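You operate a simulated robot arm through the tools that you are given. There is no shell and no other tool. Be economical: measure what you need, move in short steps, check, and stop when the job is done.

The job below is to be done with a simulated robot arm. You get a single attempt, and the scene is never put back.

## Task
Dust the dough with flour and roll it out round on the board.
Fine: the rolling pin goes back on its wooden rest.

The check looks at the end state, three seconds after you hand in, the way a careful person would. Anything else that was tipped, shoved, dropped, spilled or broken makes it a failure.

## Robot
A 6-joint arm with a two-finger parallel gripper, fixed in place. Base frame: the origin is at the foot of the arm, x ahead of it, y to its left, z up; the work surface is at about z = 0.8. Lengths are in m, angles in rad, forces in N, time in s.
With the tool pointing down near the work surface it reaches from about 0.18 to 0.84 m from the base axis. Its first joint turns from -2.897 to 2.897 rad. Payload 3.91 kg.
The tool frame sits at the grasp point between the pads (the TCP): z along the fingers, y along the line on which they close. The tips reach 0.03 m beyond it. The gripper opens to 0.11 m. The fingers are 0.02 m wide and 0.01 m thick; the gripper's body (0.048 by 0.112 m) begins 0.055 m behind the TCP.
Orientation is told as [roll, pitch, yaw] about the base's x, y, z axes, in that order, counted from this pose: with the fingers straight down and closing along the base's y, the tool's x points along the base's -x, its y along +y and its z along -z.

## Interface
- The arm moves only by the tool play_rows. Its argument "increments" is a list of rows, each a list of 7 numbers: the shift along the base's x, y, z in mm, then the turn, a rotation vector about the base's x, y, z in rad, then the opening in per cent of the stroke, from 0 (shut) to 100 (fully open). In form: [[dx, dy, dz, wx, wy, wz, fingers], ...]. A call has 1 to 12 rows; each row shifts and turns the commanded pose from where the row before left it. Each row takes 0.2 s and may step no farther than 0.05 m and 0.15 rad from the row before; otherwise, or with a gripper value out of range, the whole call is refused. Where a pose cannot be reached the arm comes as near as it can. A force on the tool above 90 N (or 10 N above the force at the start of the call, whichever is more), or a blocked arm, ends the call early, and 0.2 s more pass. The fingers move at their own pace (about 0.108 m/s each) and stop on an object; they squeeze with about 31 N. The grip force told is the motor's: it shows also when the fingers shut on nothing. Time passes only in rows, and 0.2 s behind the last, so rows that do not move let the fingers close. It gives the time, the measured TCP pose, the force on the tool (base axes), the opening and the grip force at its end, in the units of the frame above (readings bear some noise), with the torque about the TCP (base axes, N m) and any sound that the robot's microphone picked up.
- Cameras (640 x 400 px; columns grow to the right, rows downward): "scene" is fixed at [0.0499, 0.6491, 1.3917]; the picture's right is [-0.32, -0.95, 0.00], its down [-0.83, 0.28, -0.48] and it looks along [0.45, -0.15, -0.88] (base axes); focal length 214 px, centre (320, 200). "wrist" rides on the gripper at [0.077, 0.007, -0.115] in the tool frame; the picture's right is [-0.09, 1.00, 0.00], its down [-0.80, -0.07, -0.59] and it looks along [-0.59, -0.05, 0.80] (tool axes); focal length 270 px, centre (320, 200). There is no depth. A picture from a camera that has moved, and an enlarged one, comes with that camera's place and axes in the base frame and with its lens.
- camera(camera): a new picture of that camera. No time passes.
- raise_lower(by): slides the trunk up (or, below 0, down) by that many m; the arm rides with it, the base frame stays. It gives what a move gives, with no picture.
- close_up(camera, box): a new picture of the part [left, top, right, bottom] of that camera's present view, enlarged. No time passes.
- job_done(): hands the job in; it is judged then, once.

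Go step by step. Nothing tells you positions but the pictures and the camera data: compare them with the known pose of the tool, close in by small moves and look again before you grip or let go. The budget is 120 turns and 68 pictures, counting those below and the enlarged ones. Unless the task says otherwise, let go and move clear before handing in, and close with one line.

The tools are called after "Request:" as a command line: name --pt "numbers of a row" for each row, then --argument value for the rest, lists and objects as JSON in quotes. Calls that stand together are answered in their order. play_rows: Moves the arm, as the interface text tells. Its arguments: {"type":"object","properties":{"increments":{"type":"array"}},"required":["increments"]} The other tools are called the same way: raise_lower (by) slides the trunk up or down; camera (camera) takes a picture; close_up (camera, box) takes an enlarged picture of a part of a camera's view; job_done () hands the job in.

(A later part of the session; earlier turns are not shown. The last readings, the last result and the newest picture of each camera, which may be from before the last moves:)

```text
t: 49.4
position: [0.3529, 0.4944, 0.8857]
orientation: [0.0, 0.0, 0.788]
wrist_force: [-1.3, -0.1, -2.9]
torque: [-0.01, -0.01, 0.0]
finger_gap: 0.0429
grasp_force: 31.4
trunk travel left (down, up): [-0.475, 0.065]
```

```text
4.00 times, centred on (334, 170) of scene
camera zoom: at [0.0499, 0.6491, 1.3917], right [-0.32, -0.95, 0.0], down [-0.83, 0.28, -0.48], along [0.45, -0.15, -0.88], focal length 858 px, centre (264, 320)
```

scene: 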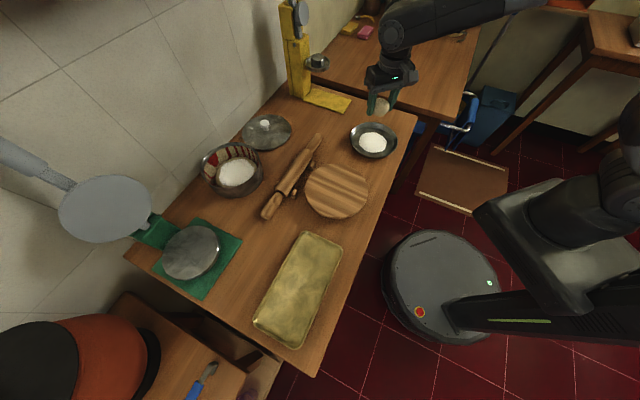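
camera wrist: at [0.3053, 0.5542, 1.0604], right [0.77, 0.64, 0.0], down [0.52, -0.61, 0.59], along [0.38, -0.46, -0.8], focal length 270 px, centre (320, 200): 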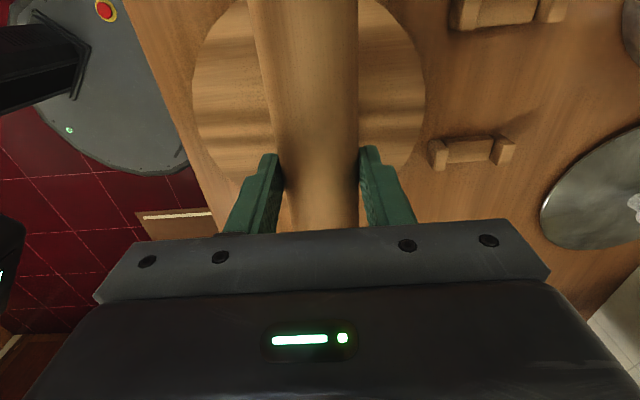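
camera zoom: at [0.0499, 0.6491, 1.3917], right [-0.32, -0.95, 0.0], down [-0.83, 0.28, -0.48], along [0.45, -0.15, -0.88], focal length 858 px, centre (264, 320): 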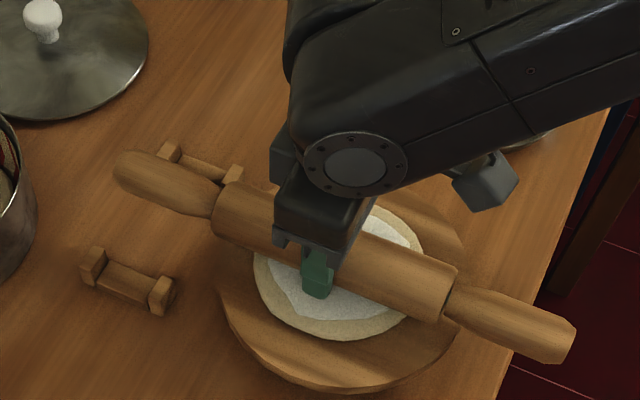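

It's about 11 cm across and still round. Next I'll do the diagonal directions: turn 45° more and stroke along x.

Request:
play_rows --pt "0 0 15 0 0 0 20" --pt "0 0 0 0 0 0.131 20" --pt "0 0 0 0 0 0.131 20" --pt "0 0 0 0 0 0.131 20" --pt "0 0 0 0 0 0.131 20" --pt "0 0 0 0 0 0.131 20" --pt "0 0 0 0 0 0.13 20" --pt "0 0 -8 0 0 0 20" --pt "0 0 -5 0 0 0 20" --pt "0 0 -4 0 0 0 20" --pt "0 0 0 0 0 0 20"

Request:
play_rows --pt "15 0 0 0 0 0 20" --pt "15 0 0 0 0 0 20" --pt "-15 0 0 0 0 0 20" --pt "-15 0 0 0 0 0 20" --pt "-15 0 0 0 0 0 20" --pt "-15 0 0 0 0 0 20" --pt "15 0 0 0 0 0 20" --pt "15 0 0 0 0 0 20" --pt "0 0 0 0 0 0 20"

Request:
close_up --camera "scene" --box '[254, 120, 414, 220]'

```text
t: 51.8
position: [0.3523, 0.4956, 0.8844]
orientation: [0.001, 0.0, 1.576]
wrist_force: [-0.8, 0.2, -2.6]
torque: [0.02, 0.01, -0.02]
finger_gap: 0.0427
grasp_force: 31.1
trunk travel left (down, up): [-0.475, 0.065]
```

```text
t: 53.8
position: [0.3523, 0.4941, 0.884]
orientation: [-0.001, 0.0, 1.573]
wrist_force: [-0.3, 0.1, -2.8]
torque: [0.0, 0.0, -0.01]
finger_gap: 0.0427
grasp_force: 30.9
trunk travel left (down, up): [-0.475, 0.065]
```

```text
4.00 times, centred on (334, 170) of scene
camera zoom: at [0.0499, 0.6491, 1.3917], right [-0.32, -0.95, 0.0], down [-0.83, 0.28, -0.48], along [0.45, -0.15, -0.88], focal length 858 px, centre (264, 320)
```

zoom: 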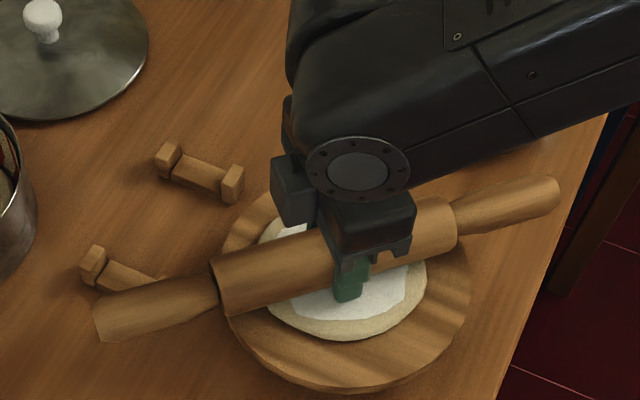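

I'm not pressing any more at this height. I'll lower 2 mm at a time while feeling the force.

Request:
play_rows --pt "0 0 -1.5 0 0 0 20" --pt "0 0 -1.5 0 0 0 20" --pt "0 0 0 0 0 0 20"

Request:
play_rows --pt "15 0 0 0 0 0 20" --pt "15 0 0 0 0 0 20" --pt "-15 0 0 0 0 0 20" --pt "-15 0 0 0 0 0 20" --pt "-15 0 0 0 0 0 20" --pt "-15 0 0 0 0 0 20" --pt "15 0 0 0 0 0 20" --pt "15 0 0 0 0 0 20" --pt "0 0 0 0 0 0 20"

Request:
close_up --camera "scene" --box '[254, 120, 414, 220]'

```text
t: 54.6
position: [0.3522, 0.4952, 0.8833]
orientation: [-0.002, -0.003, 1.576]
wrist_force: [-1.8, -1.8, 14.1]
torque: [-0.32, 0.04, -0.01]
finger_gap: 0.0426
grasp_force: 31.5
trunk travel left (down, up): [-0.475, 0.065]
```

```text
t: 56.6
position: [0.3537, 0.4944, 0.8832]
orientation: [0.002, -0.001, 1.574]
wrist_force: [-2.3, 0.3, 2.8]
torque: [0.27, 0.08, 0.08]
finger_gap: 0.0426
grasp_force: 31.0
trunk travel left (down, up): [-0.475, 0.065]
```

```text
4.00 times, centred on (334, 170) of scene
camera zoom: at [0.0499, 0.6491, 1.3917], right [-0.32, -0.95, 0.0], down [-0.83, 0.28, -0.48], along [0.45, -0.15, -0.88], focal length 858 px, centre (264, 320)
```

zoom: 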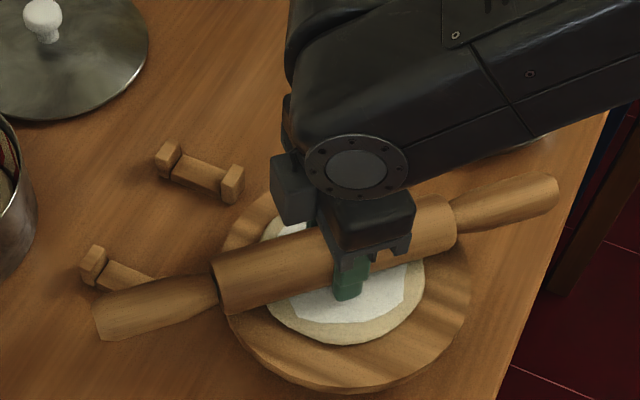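

It's making contact. I'll press a bit more and stroke again.

Request:
play_rows --pt "0 0 -1.5 0 0 0 20" --pt "0 0 0 0 0 0 20" --pt "15 0 0 0 0 0 20" --pt "15 0 0 0 0 0 20" --pt "-15 0 0 0 0 0 20" --pt "-15 0 0 0 0 0 20" --pt "-15 0 0 0 0 0 20" --pt "-15 0 0 0 0 0 20" --pt "15 0 0 0 0 0 20" --pt "15 0 0 0 0 0 20" --pt "0 0 0 0 0 0 20"

Request:
close_up --camera "scene" --box '[254, 120, 414, 220]'

```text
t: 59.0
position: [0.3541, 0.4951, 0.8828]
orientation: [-0.002, -0.004, 1.574]
wrist_force: [-9.3, 1.5, 22.9]
torque: [-0.43, 0.38, -0.08]
finger_gap: 0.0427
grasp_force: 31.1
trunk travel left (down, up): [-0.475, 0.065]
```

```text
4.00 times, centred on (334, 170) of scene
camera zoom: at [0.0499, 0.6491, 1.3917], right [-0.32, -0.95, 0.0], down [-0.83, 0.28, -0.48], along [0.45, -0.15, -0.88], focal length 858 px, centre (264, 320)
```

zoom: 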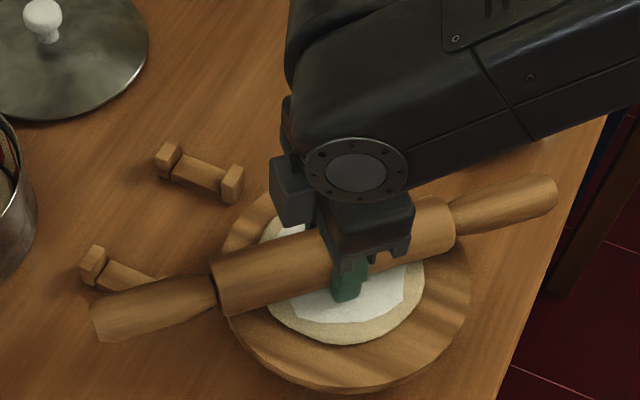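

There's resistance but little visible change. I'll lift and look at the whole dough before pressing more.

Request:
play_rows --pt "0 0 20 0 0 0 20" --pt "0 0 40 0 0 0 20" --pt "45 0 20 0 0 0 20" --pt "45 0 0 0 0 0 20" --pt "10 0 0 0 0 0 20" --pt "0 0 0 0 0 0 20"

Request:
close_up --camera "scene" --box '[254, 120, 414, 220]'

```text
t: 60.4
position: [0.4563, 0.4918, 0.9609]
orientation: [0.0, -0.001, 1.572]
wrist_force: [0.5, 1.0, -3.0]
torque: [0.0, 0.0, -0.02]
finger_gap: 0.0426
grasp_force: 31.0
trunk travel left (down, up): [-0.475, 0.065]
```

```text
4.00 times, centred on (334, 170) of scene
camera zoom: at [0.0499, 0.6491, 1.3917], right [-0.32, -0.95, 0.0], down [-0.83, 0.28, -0.48], along [0.45, -0.15, -0.88], focal length 858 px, centre (264, 320)
```

zoom: 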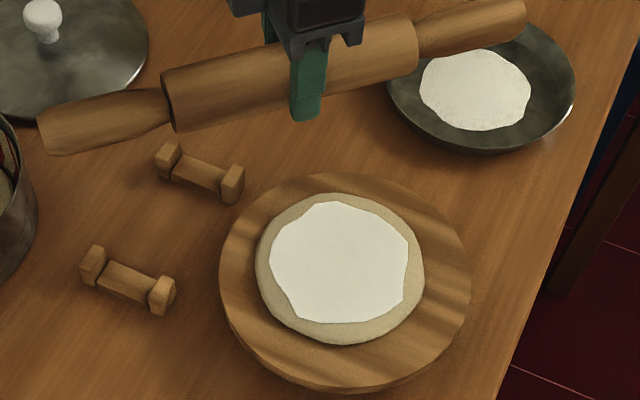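

The dough is now an even disc of about 127 × 132 mm, roughly 6 mm thick and centred. I'll give it another firmer pass in a diagonal direction to thin it further.

Request:
play_rows --pt "-45 0 0 0 0 -0.131 20" --pt "-45 0 0 0 0 -0.131 20" --pt "-12 -3 0 0 0 -0.131 20" --pt "0 0 -30 0 0 -0.131 20" --pt "0 0 -30 0 0 -0.131 20" --pt "0 0 -13 0 0 -0.131 20" --pt "0 0 -4 0 0 0 20" --pt "0 0 -2 0 0 0 20" --pt "0 0 0 0 0 0 20"

```text
t: 62.4
position: [0.3529, 0.492, 0.8834]
orientation: [-0.001, -0.004, 0.786]
wrist_force: [2.4, -2.2, 5.9]
torque: [-0.02, -0.1, -0.07]
finger_gap: 0.0427
grasp_force: 31.0
trunk travel left (down, up): [-0.475, 0.065]
```

Request:
play_rows --pt "0 0 -2 0 0 0 20" --pt "11 -11 -1 0 0 0 20" --pt "11 -11 0 0 0 0 20" --pt "11 -11 0 0 0 0 20" --pt "-16 16 0 0 0 0 20" --pt "-17 17 0 0 0 0 20" --pt "-17 17 0 0 0 0 20" --pt "-16 16 0 0 0 0 20" --pt "11 -11 0 0 0 0 20" --pt "11 -11 0 0 0 0 20" --pt "11 -11 0 0 0 0 20" --pt "0 0 0 0 0 0 20"

Request:
close_up --camera "scene" --box '[254, 120, 414, 220]'

```text
t: 65.0
position: [0.3522, 0.4912, 0.8775]
orientation: [0.001, -0.001, 0.786]
wrist_force: [-4.4, 5.7, 13.9]
torque: [0.39, -0.05, 0.09]
finger_gap: 0.0427
grasp_force: 31.0
trunk travel left (down, up): [-0.475, 0.065]
```

```text
4.00 times, centred on (334, 170) of scene
camera zoom: at [0.0499, 0.6491, 1.3917], right [-0.32, -0.95, 0.0], down [-0.83, 0.28, -0.48], along [0.45, -0.15, -0.88], focal length 858 px, centre (264, 320)
```

zoom: 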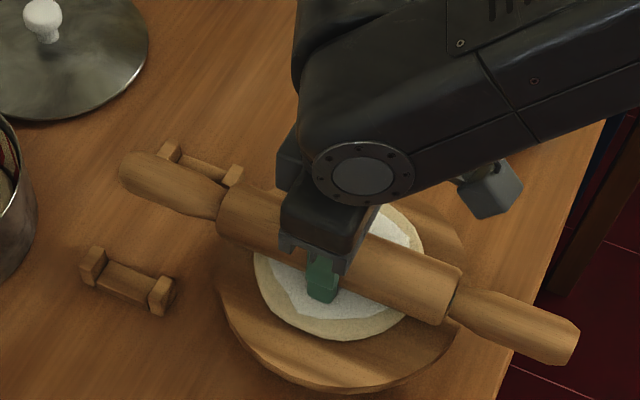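

The tool dropped 5 mm but the dough hasn't grown, so the pin may have slipped upward in the grip. I'll lift and check.

Request:
play_rows --pt "0 0 20 0 0 0 20" --pt "0 0 40 0 0 0 20" --pt "35 30 20 0 0 0 20" --pt "35 30 0 0 0 0 20" --pt "35 30 0 0 0 0 20" --pt "0 0 0 0 0 0 20"

Request:
close_up --camera "scene" --box '[254, 120, 414, 220]'

Request:
camera --camera "wrist"

```text
refused: row 3 steps farther than a row can; nothing moved
```

```text
4.00 times, centred on (334, 170) of scene
camera zoom: at [0.0499, 0.6491, 1.3917], right [-0.32, -0.95, 0.0], down [-0.83, 0.28, -0.48], along [0.45, -0.15, -0.88], focal length 858 px, centre (264, 320)
```

zoom: 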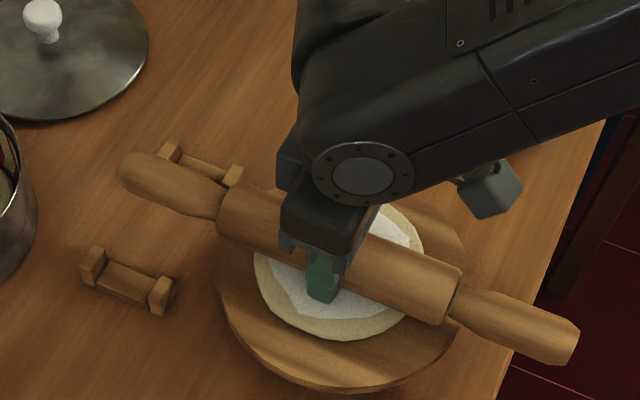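

```text
23 pictures are left
camera wrist: at [0.2933, 0.4421, 0.9936], right [-0.64, 0.77, 0.0], down [0.61, 0.52, 0.6], along [0.46, 0.38, -0.8], focal length 270 px, centre (320, 200)
```

wrist: 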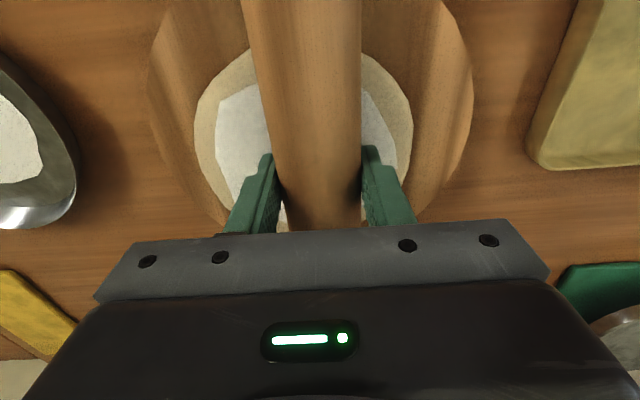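

Request:
play_rows --pt "0 0 20 0 0 0 20" --pt "0 0 40 0 0 0 20" --pt "30 30 10 0 0 0 20" --pt "30 30 0 0 0 0 20" --pt "30 30 0 0 0 0 20" --pt "0 0 0 0 0 0 20"

Request:
close_up --camera "scene" --box '[254, 120, 414, 220]'

```text
t: 66.4
position: [0.4438, 0.5837, 0.9494]
orientation: [0.0, 0.003, 0.787]
wrist_force: [0.4, -0.4, -2.5]
torque: [-0.02, 0.01, 0.02]
finger_gap: 0.0428
grasp_force: 31.1
trunk travel left (down, up): [-0.475, 0.065]
```

```text
4.00 times, centred on (334, 170) of scene
camera zoom: at [0.0499, 0.6491, 1.3917], right [-0.32, -0.95, 0.0], down [-0.83, 0.28, -0.48], along [0.45, -0.15, -0.88], focal length 858 px, centre (264, 320)
```

zoom: 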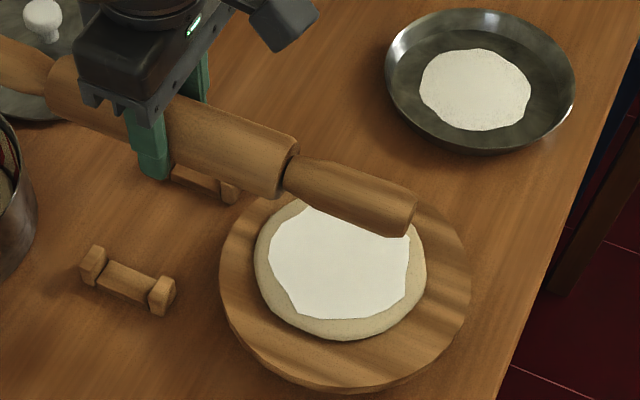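

The disc is still round at about 128 mm. I'll do more passes with moderate pressure, this time along y with the pin along x.

Request:
play_rows --pt "-30 -30 0 0 0 -0.131 20" --pt "-30 -30 0 0 0 -0.131 20" --pt "-30 -30 0 0 0 -0.131 20" --pt "0 0 -25 0 0 -0.131 20" --pt "0 0 -25 0 0 -0.131 20" --pt "0 0 -12 0 0 -0.132 20" --pt "0 0 -4 0 0 0 20" --pt "0 0 -2 0 0 0 20" --pt "0 0 -1 0 0 0 20" --pt "0 0 0 0 0 0 20"

```text
t: 68.6
position: [0.3516, 0.4912, 0.8791]
orientation: [-0.001, 0.0, 0.0]
wrist_force: [-0.7, -0.9, 2.5]
torque: [-0.01, -0.29, -0.08]
finger_gap: 0.0429
grasp_force: 30.8
trunk travel left (down, up): [-0.475, 0.065]
```

Request:
play_rows --pt "0 0 -1.5 0 0 0 20" --pt "0 16 0 0 0 0 20" --pt "0 16 0 0 0 0 20" --pt "0 16 0 0 0 0 20" --pt "0 -16 0 0 0 0 20" --pt "0 -16 0 0 0 0 20" --pt "0 -16 0 0 0 0 20"

Request:
play_rows --pt "0 -16 0 0 0 0 20" --pt "0 -16 0 0 0 0 20" --pt "0 -16 0 0 0 0 20" --pt "0 16 0 0 0 0 20" --pt "0 16 0 0 0 0 20" --pt "0 16 0 0 0 0 20" --pt "0 0 0 0 0 0 20"

Request:
camera --camera "wrist"

```text
t: 70.2
position: [0.3527, 0.4927, 0.8807]
orientation: [-0.001, 0.0, 0.0]
wrist_force: [-1.5, 0.2, -2.4]
torque: [0.03, -0.01, 0.02]
finger_gap: 0.0428
grasp_force: 31.2
trunk travel left (down, up): [-0.475, 0.065]
```

```text
t: 71.8
position: [0.3524, 0.4907, 0.8792]
orientation: [0.001, 0.001, 0.0]
wrist_force: [0.2, -2.5, 6.1]
torque: [-0.04, -0.14, -0.03]
finger_gap: 0.0431
grasp_force: 31.2
trunk travel left (down, up): [-0.475, 0.065]
```

```text
21 pictures are left
camera wrist: at [0.2762, 0.499, 0.9938], right [0.09, 1.0, 0.0], down [0.8, -0.07, 0.59], along [0.59, -0.05, -0.8], focal length 270 px, centre (320, 200)
```

wrist: 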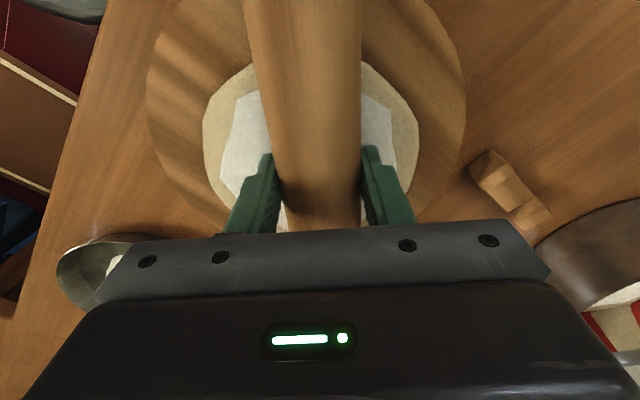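

The wrist view suggests the board may have shifted slightly. I'll check the board's position in the scene view.

Request:
close_up --camera "scene" --box '[254, 120, 414, 220]'

```text
4.00 times, centred on (334, 170) of scene
camera zoom: at [0.0499, 0.6491, 1.3917], right [-0.32, -0.95, 0.0], down [-0.83, 0.28, -0.48], along [0.45, -0.15, -0.88], focal length 858 px, centre (264, 320)
```

zoom: 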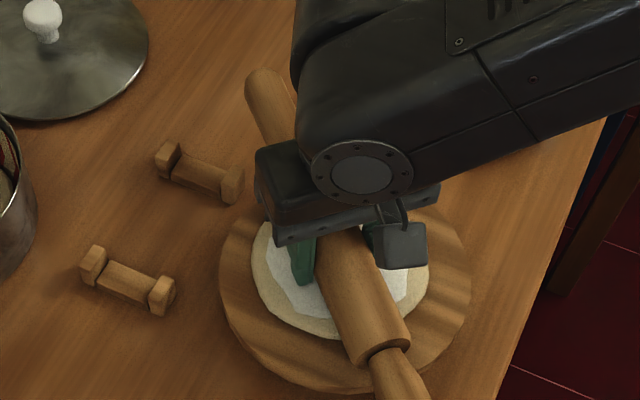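

The board hasn't moved, and the dough has grown to about 133 mm along y. I'll do more passes with slightly more pressure.

Request:
play_rows --pt "0 0 -1.5 0 0 0 20" --pt "0 16 0 0 0 0 20" --pt "0 16 0 0 0 0 20" --pt "0 16 0 0 0 0 20" --pt "0 -16 0 0 0 0 20" --pt "0 -16 0 0 0 0 20" --pt "0 -16 0 0 0 0 20" --pt "0 -16 0 0 0 0 20" --pt "0 -16 0 0 0 0 20" --pt "0 -16 0 0 0 0 20" --pt "0 16 0 0 0 0 20" --pt "0 16 0 0 0 0 20"

Request:
play_rows --pt "0 16 0 0 0 0 20" --pt "0 0 0 0 0 0 20"

Request:
close_up --camera "scene" --box '[254, 120, 414, 220]'

```text
t: 74.4
position: [0.3508, 0.473, 0.8775]
orientation: [0.003, -0.001, -0.002]
wrist_force: [1.2, -15.7, 39.2]
torque: [-0.3, 0.27, -0.01]
finger_gap: 0.0429
grasp_force: 31.1
trunk travel left (down, up): [-0.475, 0.065]
```

```text
t: 75.0
position: [0.3515, 0.4898, 0.8775]
orientation: [0.003, 0.001, 0.0]
wrist_force: [-1.4, -10.2, 27.1]
torque: [-0.33, 0.4, 0.02]
finger_gap: 0.0429
grasp_force: 30.8
trunk travel left (down, up): [-0.475, 0.065]
```

```text
4.00 times, centred on (334, 170) of scene
camera zoom: at [0.0499, 0.6491, 1.3917], right [-0.32, -0.95, 0.0], down [-0.83, 0.28, -0.48], along [0.45, -0.15, -0.88], focal length 858 px, centre (264, 320)
```

zoom: 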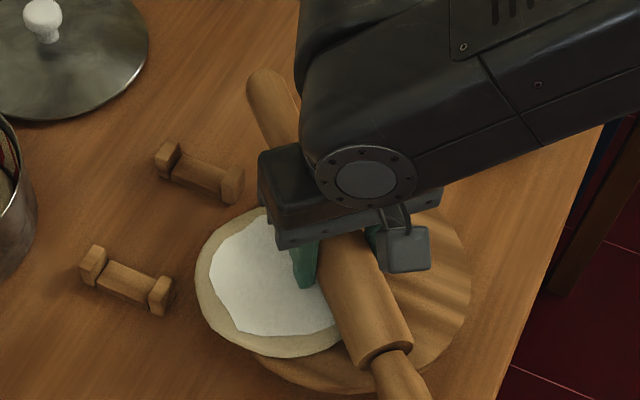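

The firm press dragged the dough about 4.5 cm toward +y, off centre. I'll try a slow, pressed drag back the other way and look.

Request:
play_rows --pt "0 -8 0 0 0 0 20" --pt "0 -8 0 0 0 0 20" --pt "0 -8 0 0 0 0 20" --pt "0 0 0 0 0 0 20"

Request:
close_up --camera "scene" --box '[254, 120, 414, 220]'

```text
t: 76.0
position: [0.3498, 0.4697, 0.8775]
orientation: [0.002, -0.002, 0.0]
wrist_force: [0.3, 10.6, 25.0]
torque: [0.69, 0.0, 0.01]
finger_gap: 0.0427
grasp_force: 31.2
trunk travel left (down, up): [-0.475, 0.065]
```

```text
4.00 times, centred on (334, 170) of scene
camera zoom: at [0.0499, 0.6491, 1.3917], right [-0.32, -0.95, 0.0], down [-0.83, 0.28, -0.48], along [0.45, -0.15, -0.88], focal length 858 px, centre (264, 320)
```

zoom: 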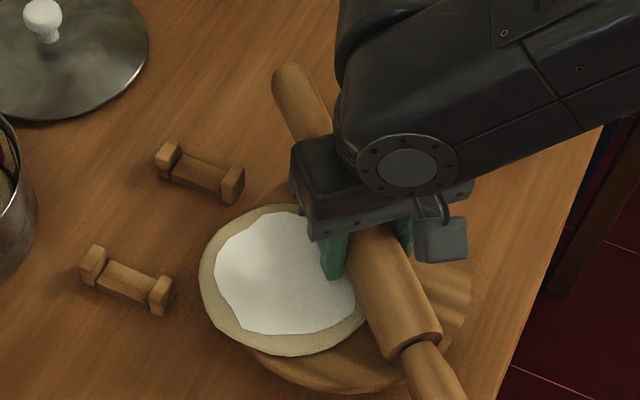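

The dough got pushed by the pin's flank and wasn't dragged by friction, so I can push it back the same way. I'll bring the pin down on its -x/+y side and nudge it along (+x, -y), starting with the approach.

Request:
play_rows --pt "0 0 20 0 0 0 20" --pt "0 0 20 0 0 0 20" --pt "-15 30 0 0 0 0.131 20" --pt "-15 30 0 0 0 0.131 20" --pt "-15 30 0 0 0 0.131 20" --pt "-15 30 0 0 0 0.131 20" --pt "-9 12 0 0 0 0.131 20" --pt "0 0 0 0 0 0.13 20" --pt "0 0 0 0 0 0 20"

Request:
camera --camera "wrist"

```text
t: 78.0
position: [0.2835, 0.603, 0.9177]
orientation: [-0.001, -0.001, 0.786]
wrist_force: [-0.3, 0.0, -2.6]
torque: [0.0, 0.0, -0.01]
finger_gap: 0.043
grasp_force: 30.9
trunk travel left (down, up): [-0.475, 0.065]
```

```text
17 pictures are left
camera wrist: at [0.2252, 0.5532, 1.0324], right [-0.64, 0.77, 0.0], down [0.62, 0.52, 0.59], along [0.46, 0.38, -0.8], focal length 270 px, centre (320, 200)
```

wrist: 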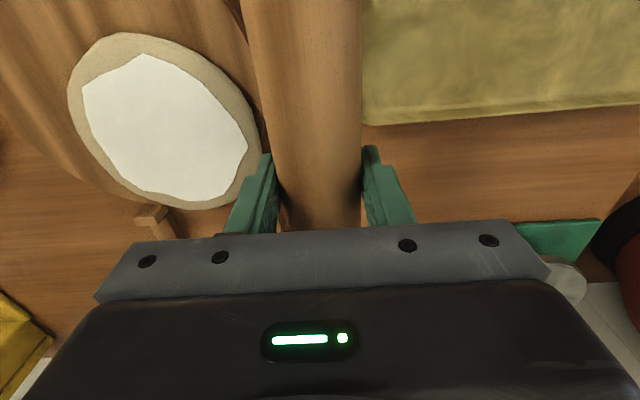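

The dough centre is near (0.353, 0.52), so it needs to go back about 2.5 cm. I'll lower the pin beside it and nudge.

Request:
play_rows --pt "0 0 -20 0 0 0 20" --pt "0 0 -16 0 0 0 20" --pt "0 0 -4 0 0 0 20" --pt "0 0 -2 0 0 0 20" --pt "6 -6 0 0 0 0 20" --pt "6 -6 0 0 0 0 20" --pt "5 -5 0 0 0 0 20" --pt "5 -5 0 0 0 0 20" --pt "4 -4 0 0 0 0 20" --pt "0 0 0 0 0 0 20"

Request:
camera --camera "wrist"

```text
t: 80.2
position: [0.308, 0.5752, 0.8759]
orientation: [0.0, -0.002, 0.785]
wrist_force: [-1.5, 2.4, 2.0]
torque: [-0.06, -0.1, 0.0]
finger_gap: 0.043
grasp_force: 31.0
trunk travel left (down, up): [-0.475, 0.065]
```

```text
16 pictures are left
camera wrist: at [0.2486, 0.5253, 0.9903], right [-0.64, 0.77, 0.0], down [0.62, 0.52, 0.6], along [0.46, 0.38, -0.8], focal length 270 px, centre (320, 200)
```

wrist: 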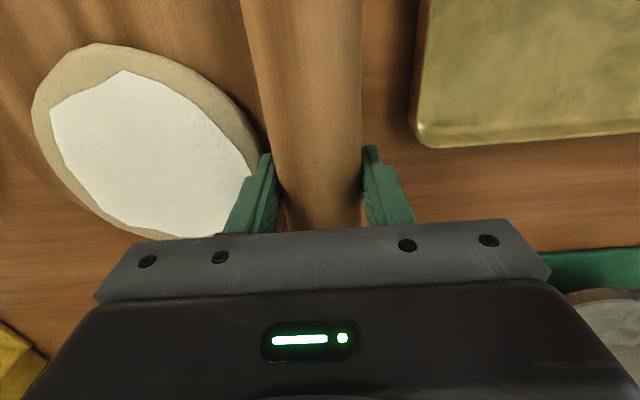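

Request:
play_rows --pt "4 -4 0 0 0 0 20" --pt "4 -4 0 0 0 0 20" --pt "4 -4 0 0 0 0 20" --pt "0 0 0 0 0 0 20"

Request:
close_up --camera "scene" --box '[254, 120, 414, 220]'

```text
t: 81.2
position: [0.3195, 0.5626, 0.8761]
orientation: [0.0, 0.001, 0.785]
wrist_force: [-0.4, 0.1, -3.7]
torque: [-0.02, 0.02, 0.04]
finger_gap: 0.043
grasp_force: 30.5
trunk travel left (down, up): [-0.475, 0.065]
```

```text
4.00 times, centred on (334, 170) of scene
camera zoom: at [0.0499, 0.6491, 1.3917], right [-0.32, -0.95, 0.0], down [-0.83, 0.28, -0.48], along [0.45, -0.15, -0.88], focal length 858 px, centre (264, 320)
```

zoom: 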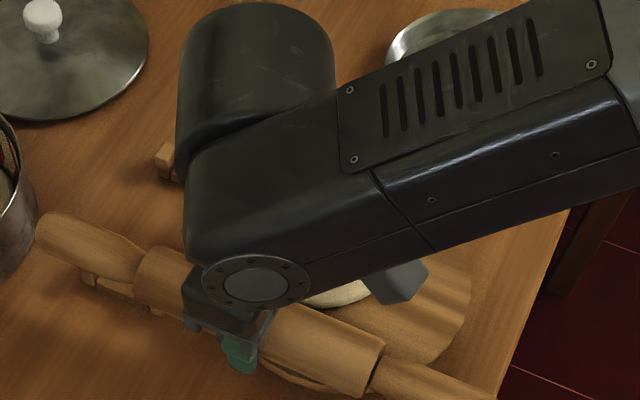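

I'll lift, back off and measure.

Request:
play_rows --pt "0 0 30 0 0 0 20" --pt "0 0 40 0 0 0 20" --pt "-30 30 20 0 0 0 20" --pt "-30 30 20 0 0 0 20" --pt "0 0 0 0 0 0 20"

Request:
camera --camera "wrist"

Request:
close_up --camera "scene" --box '[254, 120, 414, 220]'

```text
t: 82.4
position: [0.2601, 0.6248, 0.9858]
orientation: [0.001, 0.0, 0.783]
wrist_force: [0.3, -0.2, -3.3]
torque: [0.04, -0.01, 0.02]
finger_gap: 0.0428
grasp_force: 31.2
trunk travel left (down, up): [-0.475, 0.065]
```

```text
14 pictures are left
camera wrist: at [0.201, 0.5767, 1.1005], right [-0.64, 0.77, 0.0], down [0.62, 0.52, 0.59], along [0.46, 0.38, -0.8], focal length 270 px, centre (320, 200)
```

wrist: 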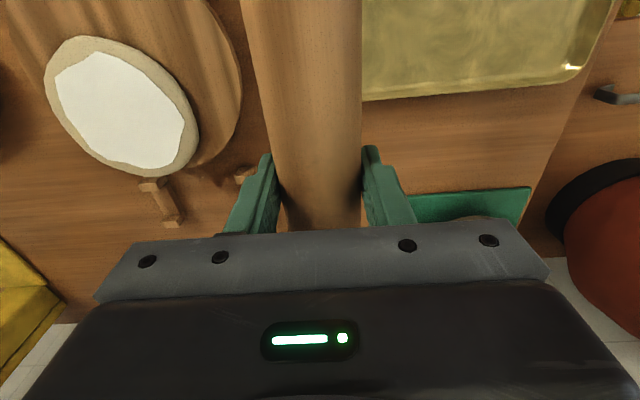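

```text
4.00 times, centred on (334, 170) of scene
camera zoom: at [0.0499, 0.6491, 1.3917], right [-0.32, -0.95, 0.0], down [-0.83, 0.28, -0.48], along [0.45, -0.15, -0.88], focal length 858 px, centre (264, 320)
```

zoom: 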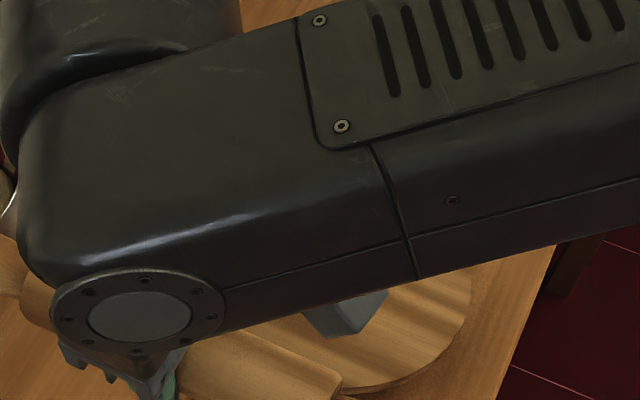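

The push worked: the dough is now near (0.388, 0.487), about 3 cm past centre in +x, and still round at about 130 mm. The pin would crowd the dish for the last nudge, so I'll put it back on its rest and finish centring with closed fingertips.

Request:
play_rows --pt "0 0 45 0 0 0 20" --pt "18 -2 0 0 0 -0.142 20" --pt "18 -2 0 0 0 -0.142 20" --pt "18 -2 0 0 0 -0.142 20" --pt "18 -2 0 0 0 -0.142 20" --pt "18 -2 0 0 0 -0.142 20" --pt "18 -3 0 0 0 -0.142 20" --pt "18 -3 0 0 0 -0.143 20" --pt "18 -3 0 0 0 -0.143 20" --pt "18 -2 0 0 0 -0.143 20" --pt "18 -2 0 0 0 -0.143 20" --pt "17 -2 0 0 0 -0.142 20"

Request:
play_rows --pt "0 0 0 0 0 0 20" --pt "0 0 -45 0 0 0 20" --pt "0 0 -45 0 0 0 20" --pt "0 0 0 0 0 0 20"

Request:
close_up --camera "scene" --box '[230, 110, 390, 210]'

Request:
camera --camera "wrist"

```text
t: 85.0
position: [0.4579, 0.5976, 1.0297]
orientation: [0.0, 0.001, -0.786]
wrist_force: [0.7, -0.7, -2.0]
torque: [-0.02, -0.02, 0.0]
finger_gap: 0.0429
grasp_force: 30.9
trunk travel left (down, up): [-0.475, 0.065]
```

```text
t: 86.0
position: [0.4597, 0.5984, 0.9406]
orientation: [-0.001, 0.001, -0.783]
wrist_force: [0.8, -0.4, -3.2]
torque: [0.04, 0.01, 0.02]
finger_gap: 0.0427
grasp_force: 30.7
trunk travel left (down, up): [-0.475, 0.065]
```

```text
4.00 times, centred on (310, 160) of scene
camera zoom: at [0.0499, 0.6491, 1.3917], right [-0.32, -0.95, 0.0], down [-0.83, 0.28, -0.48], along [0.45, -0.15, -0.88], focal length 858 px, centre (360, 360)
```

zoom: 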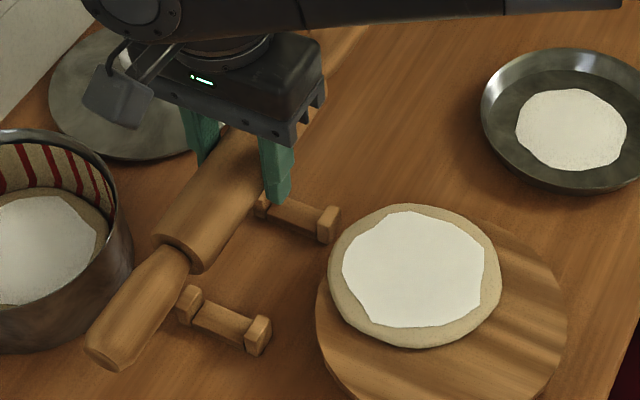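

```text
11 pictures are left
camera wrist: at [0.4093, 0.6574, 1.0545], right [0.76, 0.65, 0.0], down [0.52, -0.61, 0.59], along [0.38, -0.45, -0.8], focal length 270 px, centre (320, 200)
```

wrist: 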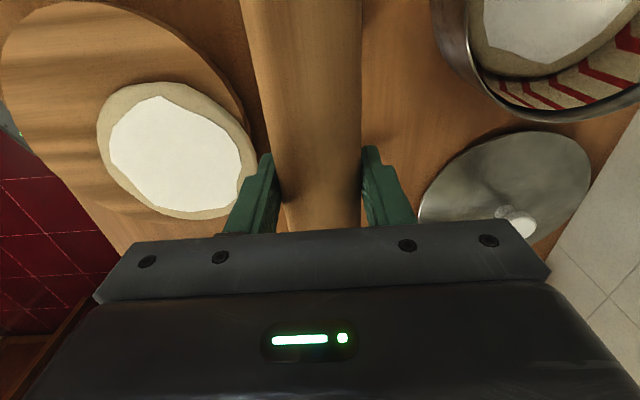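

The pin is level and hasn't slid lengthwise in the grip. I'll lower it between the cradle posts, carefully at the end.

Request:
play_rows --pt "-2 1 -30 0 0 0 20" --pt "0 0 -30 0 0 0 20" --pt "0 0 -15 0 0 0 20" --pt "0 0 0 0 0 0 20"

Request:
close_up --camera "scene" --box '[230, 110, 390, 210]'

```text
t: 87.0
position: [0.4565, 0.5993, 0.8643]
orientation: [-0.001, 0.0, -0.782]
wrist_force: [0.4, 0.2, -3.1]
torque: [0.02, -0.02, -0.02]
finger_gap: 0.0428
grasp_force: 31.3
trunk travel left (down, up): [-0.475, 0.065]
```

```text
4.00 times, centred on (310, 160) of scene
camera zoom: at [0.0499, 0.6491, 1.3917], right [-0.32, -0.95, 0.0], down [-0.83, 0.28, -0.48], along [0.45, -0.15, -0.88], focal length 858 px, centre (360, 360)
```

zoom: 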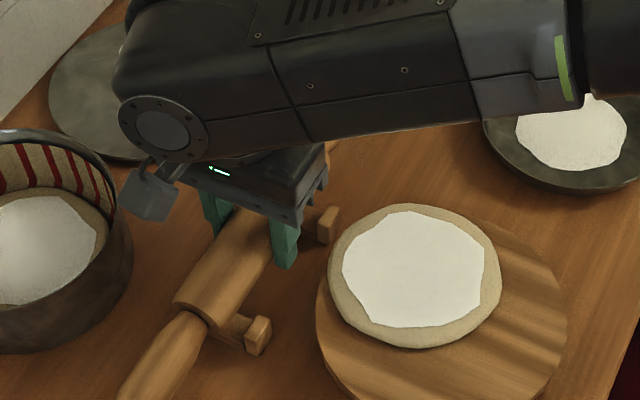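

Request:
play_rows --pt "0 1 -4 0 0 0 20" --pt "0 0 -3 0 0 0 20" --pt "0 0 -2 0 0 0 20" --pt "0 0 0 0 0 0 20"

```text
t: 88.0
position: [0.4553, 0.6, 0.8561]
orientation: [0.0, 0.001, -0.781]
wrist_force: [0.8, 0.2, -2.8]
torque: [0.0, -0.01, 0.01]
finger_gap: 0.0428
grasp_force: 30.8
trunk travel left (down, up): [-0.475, 0.065]
```

Request:
play_rows --pt "0 0 -2 0 0 0 20" --pt "0 0 -1.5 0 0 0 20" --pt "0 0 0 0 0 0 20"

Request:
play_rows --pt "0 0 -1 0 0 0 20" --pt "0 0 -1 0 0 0 20" --pt "0 0 0 0 0 0 20"

```text
t: 88.8
position: [0.4548, 0.6, 0.8525]
orientation: [-0.001, 0.0, -0.782]
wrist_force: [-0.2, 0.8, -2.4]
torque: [0.02, 0.0, 0.0]
finger_gap: 0.0429
grasp_force: 30.9
trunk travel left (down, up): [-0.475, 0.065]
```

```text
t: 89.6
position: [0.4552, 0.6001, 0.8513]
orientation: [0.0, 0.001, -0.783]
wrist_force: [-0.1, -0.4, -2.2]
torque: [0.0, 0.01, 0.0]
finger_gap: 0.0431
grasp_force: 30.9
trunk travel left (down, up): [-0.475, 0.065]
```

So the pin did slip up in the grip. I'll carry on down until I feel contact.

Request:
play_rows --pt "0 0 -1 0 0 0 20" --pt "0 0 -1 0 0 0 20" --pt "0 0 0 0 0 0 20"

Request:
play_rows --pt "0 0 -1 0 0 0 20" --pt "0 0 0 0 0 0 20"

```text
t: 90.4
position: [0.4547, 0.599, 0.8482]
orientation: [0.001, 0.001, -0.782]
wrist_force: [0.2, 0.5, -2.7]
torque: [0.0, -0.06, 0.01]
finger_gap: 0.043
grasp_force: 31.3
trunk travel left (down, up): [-0.475, 0.065]
```

```text
t: 91.0
position: [0.4552, 0.6004, 0.847]
orientation: [0.0, -0.002, -0.782]
wrist_force: [0.3, -0.3, -3.1]
torque: [-0.02, 0.0, 0.01]
finger_gap: 0.0429
grasp_force: 30.8
trunk travel left (down, up): [-0.475, 0.065]
```

Request:
play_rows --pt "0 0 -1 0 0 0 20" --pt "0 0 0 0 0 0 20"

Request:
play_rows --pt "0 0 -1 0 0 0 20" --pt "0 0 0 0 0 0 20"

Request:
play_rows --pt "0 0 -1 0 0 0 20" --pt "0 0 0 0 0 0 20"

```text
t: 91.6
position: [0.4563, 0.5996, 0.8457]
orientation: [0.001, 0.001, -0.784]
wrist_force: [-0.3, 0.3, -3.7]
torque: [0.0, -0.02, 0.02]
finger_gap: 0.043
grasp_force: 30.8
trunk travel left (down, up): [-0.475, 0.065]
```

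```text
t: 92.2
position: [0.4566, 0.599, 0.8467]
orientation: [0.0, 0.0, -0.781]
wrist_force: [0.1, 0.8, -1.7]
torque: [0.01, -0.01, 0.0]
finger_gap: 0.0428
grasp_force: 31.1
trunk travel left (down, up): [-0.475, 0.065]
```

```text
t: 92.8
position: [0.455, 0.5999, 0.8444]
orientation: [0.0, 0.001, -0.782]
wrist_force: [0.7, 0.4, -2.6]
torque: [0.01, 0.03, 0.02]
finger_gap: 0.043
grasp_force: 30.9
trunk travel left (down, up): [-0.475, 0.065]
```

Request:
play_rows --pt "0 0 -1 0 0 0 20" --pt "0 0 0 0 0 0 20"

Request:
close_up --camera "scene" --box '[246, 130, 342, 190]'

```text
t: 93.4
position: [0.4558, 0.599, 0.8441]
orientation: [0.001, 0.001, -0.782]
wrist_force: [-0.1, -0.2, -3.1]
torque: [0.0, 0.02, 0.03]
finger_gap: 0.043
grasp_force: 31.7
trunk travel left (down, up): [-0.475, 0.065]
```

```text
6.67 times, centred on (294, 160) of scene
camera zoom: at [0.0499, 0.6491, 1.3917], right [-0.32, -0.95, 0.0], down [-0.83, 0.28, -0.48], along [0.45, -0.15, -0.88], focal length 1430 px, centre (493, 467)
```

zoom: 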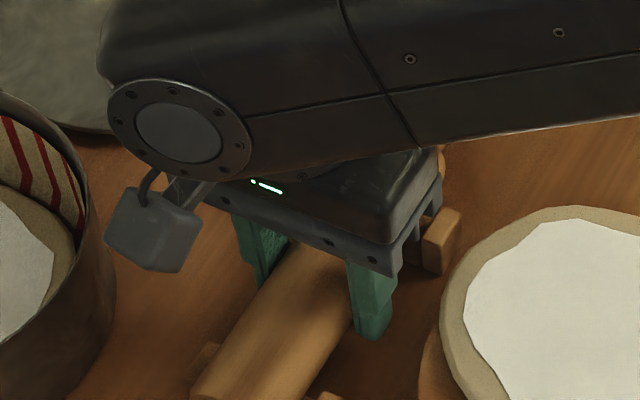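

Request:
play_rows --pt "0 0 -1 0 0 0 20" --pt "0 0 -1 0 0 0 20" --pt "0 0 0 0 0 0 20"

Request:
play_rows --pt "0 0 -1 0 0 0 20" --pt "0 0 0 0 0 0 20"

```text
t: 94.2
position: [0.4564, 0.5984, 0.8415]
orientation: [0.001, 0.0, -0.78]
wrist_force: [1.2, -0.8, 4.2]
torque: [-0.07, -0.06, 0.02]
finger_gap: 0.0424
grasp_force: 31.0
trunk travel left (down, up): [-0.475, 0.065]
```

```text
t: 94.8
position: [0.4537, 0.5998, 0.8416]
orientation: [0.004, -0.001, -0.783]
wrist_force: [1.4, 0.9, 15.4]
torque: [-0.34, -0.27, -0.11]
finger_gap: 0.0427
grasp_force: 31.0
trunk travel left (down, up): [-0.475, 0.065]
```

Contact: the pin rests on its cradle. I'll ease off, open evenly and rise.

Request:
play_rows --pt "0 0 1 0 0 0 20" --pt "0 0 0 0 0 0 50" --pt "0 0 0 0 0 0 65" --pt "0 0 0 0 0 0 65" --pt "0 0 20 0 0 0 65" --pt "0 0 40 0 0 0 65" --pt "0 0 45 0 0 0 65" --pt "0 0 20 0 0 0 65" --pt "0 0 0 0 0 0 65"

Request:
camera --camera "wrist"

```text
t: 96.8
position: [0.4542, 0.6003, 0.9652]
orientation: [0.0, -0.001, -0.781]
wrist_force: [0.5, 0.4, 0.5]
torque: [-0.02, -0.01, 0.0]
finger_gap: 0.0716
grasp_force: 0.1
trunk travel left (down, up): [-0.475, 0.065]
```

```text
8 pictures are left
camera wrist: at [0.4052, 0.6602, 1.0799], right [0.76, 0.65, 0.0], down [0.52, -0.61, 0.59], along [0.38, -0.45, -0.8], focal length 270 px, centre (320, 200)
```

wrist: 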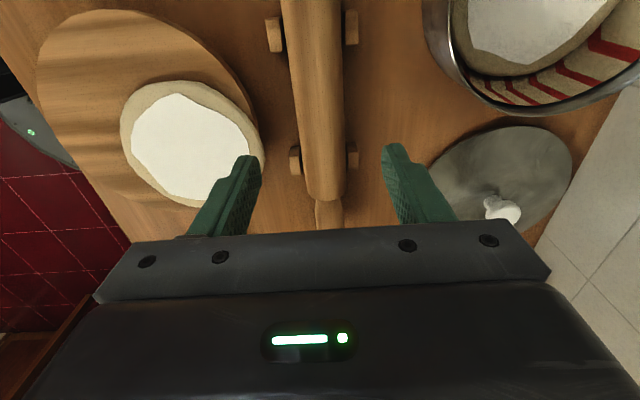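

The pin sits squarely in its rest. Now I'll close the fingers, go to the +x side of the dough, and lower the tips to just above board height.

Request:
play_rows --pt "7 -22 0 0 0 0.1305 40" --pt "7 -22 0 0 0 0.1305 20" --pt "7 -22 0 0 0 0.1305 0" --pt "7 -22 0 0 0 0.1305 0" --pt "7 -22 0 0 0 0.1305 0" --pt "6 -22 0 0 0 0.1305 0" --pt "0 0 -40 0 0 0 0" --pt "0 0 -40 0 0 0 0" --pt "0 0 -12 0 0 0 0" --pt "0 0 0 0 0 0 0"

Request:
close_up --camera "scene" --box '[262, 110, 422, 210]'

```text
t: 99.0
position: [0.4952, 0.4664, 0.8728]
orientation: [-0.002, 0.0, 0.001]
wrist_force: [0.9, 1.0, -0.3]
torque: [0.01, 0.0, 0.03]
finger_gap: 0.0
grasp_force: 31.0
trunk travel left (down, up): [-0.475, 0.065]
```

```text
4.00 times, centred on (342, 160) of scene
camera zoom: at [0.0499, 0.6491, 1.3917], right [-0.32, -0.95, 0.0], down [-0.83, 0.28, -0.48], along [0.45, -0.15, -0.88], focal length 858 px, centre (232, 360)
```

zoom: 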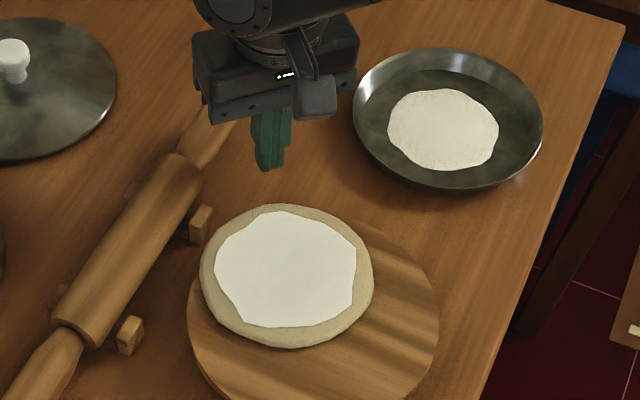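

With a clear view: the dough centre is at (0.388, 0.49) and the board centre at about (0.351, 0.487), so it needs a straight push in -x. I'll line up and approach slowly.

Request:
play_rows --pt "0 12 0 0 0 0 0" --pt "0 11 -6 0 0 0 0" --pt "-14 0 0 0 0 0 0" --pt "-8 0 0 0 0 0 0" --pt "-5 0 0 0 0 0 0" --pt "-4 0 0 0 0 0 0" --pt "0 0 0 0 0 0 0"

```text
t: 100.6
position: [0.4671, 0.4898, 0.8682]
orientation: [0.0, -0.001, 0.001]
wrist_force: [0.3, 0.6, -0.6]
torque: [-0.02, 0.02, 0.04]
finger_gap: 0.0002
grasp_force: 30.8
trunk travel left (down, up): [-0.475, 0.065]
```

Request:
play_rows --pt "-4 0 0 0 0 0 0" --pt "-4 0 0 0 0 0 0" --pt "0 0 0 0 0 0 0"

Request:
play_rows --pt "-4 0 0 0 0 0 0" --pt "-4 0 0 0 0 0 0" --pt "0 0 0 0 0 0 0"

Request:
close_up --camera "scene" --box '[262, 110, 422, 210]'

```text
t: 101.4
position: [0.4583, 0.4891, 0.8692]
orientation: [0.0, -0.002, 0.002]
wrist_force: [0.0, -0.3, -0.2]
torque: [-0.01, 0.0, 0.01]
finger_gap: 0.0001
grasp_force: 30.7
trunk travel left (down, up): [-0.475, 0.065]
```

```text
t: 102.2
position: [0.4496, 0.4887, 0.8678]
orientation: [0.0, 0.0, 0.002]
wrist_force: [1.8, -0.5, 1.3]
torque: [0.03, -0.07, 0.01]
finger_gap: 0.0002
grasp_force: 30.8
trunk travel left (down, up): [-0.475, 0.065]
```

```text
4.00 times, centred on (342, 160) of scene
camera zoom: at [0.0499, 0.6491, 1.3917], right [-0.32, -0.95, 0.0], down [-0.83, 0.28, -0.48], along [0.45, -0.15, -0.88], focal length 858 px, centre (232, 360)
```

zoom: 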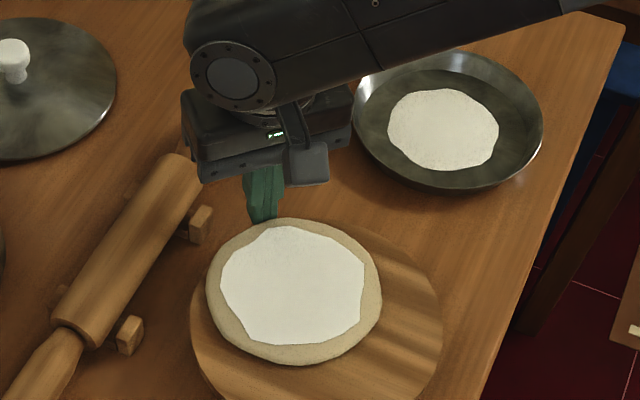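

The dough slides back nicely. I'll continue with a slight -y component, about 21 mm.

Request:
play_rows --pt "-3 -1.2 0 0 0 0 0" --pt "-3 -1.2 0 0 0 0 0" --pt "-3 -1.2 0 0 0 0 0" --pt "-3 -1.2 0 0 0 0 0" --pt "-3 -1.2 0 0 0 0 0" --pt "-3 -1.2 0 0 0 0 0" --pt "-3 -1.2 0 0 0 0 0" --pt "0 0 0 0 0 0 0"

Request:
close_up --camera "scene" --box '[262, 110, 422, 210]'

```text
t: 104.0
position: [0.4294, 0.4832, 0.8686]
orientation: [0.002, 0.0, 0.001]
wrist_force: [4.1, 0.2, 1.7]
torque: [-0.01, -0.09, 0.07]
finger_gap: 0.0001
grasp_force: 31.5
trunk travel left (down, up): [-0.475, 0.065]
```

```text
4.00 times, centred on (342, 160) of scene
camera zoom: at [0.0499, 0.6491, 1.3917], right [-0.32, -0.95, 0.0], down [-0.83, 0.28, -0.48], along [0.45, -0.15, -0.88], focal length 858 px, centre (232, 360)
```

zoom: 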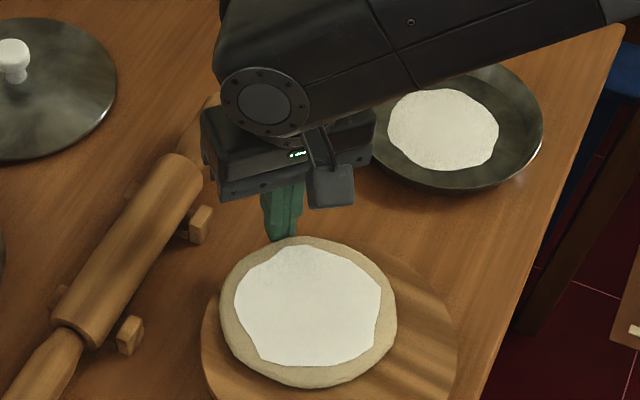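

The tips caught the board's rim and slid the board about 2 cm along with the dough. I'll retract, rise, go round to the opposite (-x) side, and push the board back to where it was with the dough riding on it.

Request:
play_rows --pt "8 2 0 0 0 0 0" --pt "4 0 30 0 0 0 0" --pt "0 0 45 0 0 0 0" --pt "-44 -13 0 0 0 0 0" --pt "-44 -13 0 0 0 0 0" --pt "-44 -13 0 0 0 0 0" --pt "-44 -13 0 0 0 0 0" --pt "-42 -15 0 0 0 0 0" --pt "0 0 -45 0 0 0 0" --pt "0 0 -45 0 0 0 0" --pt "0 0 0 0 0 0 0"

Request:
close_up --camera "scene" --box '[262, 130, 422, 230]'

```text
t: 106.4
position: [0.2198, 0.4204, 0.8533]
orientation: [-0.001, 0.0, 0.002]
wrist_force: [-0.4, -0.6, -0.8]
torque: [0.0, 0.0, -0.01]
finger_gap: 0.0
grasp_force: 30.8
trunk travel left (down, up): [-0.475, 0.065]
```

```text
4.00 times, centred on (342, 180) of scene
camera zoom: at [0.0499, 0.6491, 1.3917], right [-0.32, -0.95, 0.0], down [-0.83, 0.28, -0.48], along [0.45, -0.15, -0.88], focal length 858 px, centre (232, 280)
```

zoom: 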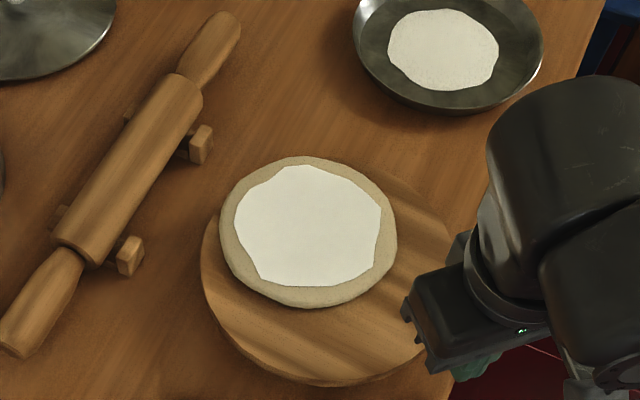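

The dough is at about (0.349, 0.489) and the board has slid to (0.32, 0.484). Before pushing anything I'll touch a bare spot on the board lightly to learn its exact height.

Request:
play_rows --pt "0 0 35 0 0 0 0" --pt "22 17 0 0 0 0 0" --pt "23 17 0 0 0 0 0" --pt "0 0 -8 0 0 0 0" --pt "0 0 -4 0 0 0 0" --pt "0 0 0 0 0 0 0"

Request:
play_rows --pt "0 0 -2 0 0 0 0" --pt "0 0 0 0 0 0 0"

Request:
play_rows --pt "0 0 -1 0 0 0 0" --pt "0 0 0 0 0 0 0"

```text
t: 107.8
position: [0.2671, 0.451, 0.8754]
orientation: [0.001, 0.0, 0.002]
wrist_force: [-0.4, 0.1, 0.5]
torque: [0.0, 0.04, -0.03]
finger_gap: 0.0
grasp_force: 31.0
trunk travel left (down, up): [-0.475, 0.065]
```

```text
t: 108.4
position: [0.2672, 0.4514, 0.8742]
orientation: [-0.002, -0.001, 0.002]
wrist_force: [0.3, 0.5, 0.6]
torque: [0.03, -0.01, 0.0]
finger_gap: 0.0
grasp_force: 31.1
trunk travel left (down, up): [-0.475, 0.065]
```

```text
t: 109.0
position: [0.2665, 0.4515, 0.8728]
orientation: [0.001, 0.001, 0.001]
wrist_force: [0.0, -0.3, 0.5]
torque: [0.05, -0.01, 0.01]
finger_gap: 0.0
grasp_force: 30.8
trunk travel left (down, up): [-0.475, 0.065]
```

Request:
play_rows --pt "0 0 -1 0 0 0 0" --pt "0 0 0 0 0 0 0"

Request:
play_rows --pt "0 0 -1 0 0 0 0" --pt "0 0 0 0 0 0 0"

Request:
play_rows --pt "0 0 -1 0 0 0 0" --pt "0 0 0 0 0 0 0"

Request:
play_rows --pt "0 0 -1 0 0 0 0" --pt "0 0 0 0 0 0 0"

```text
t: 109.6
position: [0.2676, 0.4519, 0.8718]
orientation: [0.001, 0.001, 0.002]
wrist_force: [0.2, 0.3, 0.1]
torque: [-0.04, 0.01, 0.0]
finger_gap: 0.0
grasp_force: 31.4
trunk travel left (down, up): [-0.475, 0.065]
```

```text
t: 110.2
position: [0.2664, 0.4514, 0.8724]
orientation: [0.002, -0.001, 0.001]
wrist_force: [-0.4, 0.3, 0.1]
torque: [0.0, -0.01, 0.01]
finger_gap: 0.0002
grasp_force: 31.4
trunk travel left (down, up): [-0.475, 0.065]
```

```text
t: 110.8
position: [0.2661, 0.4522, 0.8694]
orientation: [0.0, 0.0, 0.003]
wrist_force: [0.4, -0.2, -0.1]
torque: [-0.02, -0.03, -0.01]
finger_gap: 0.0
grasp_force: 31.1
trunk travel left (down, up): [-0.475, 0.065]
```

```text
t: 111.4
position: [0.2677, 0.4509, 0.8703]
orientation: [0.002, -0.001, 0.0]
wrist_force: [-2.4, 1.7, 11.5]
torque: [0.04, 0.1, -0.09]
finger_gap: 0.0003
grasp_force: 31.2
trunk travel left (down, up): [-0.475, 0.065]
```

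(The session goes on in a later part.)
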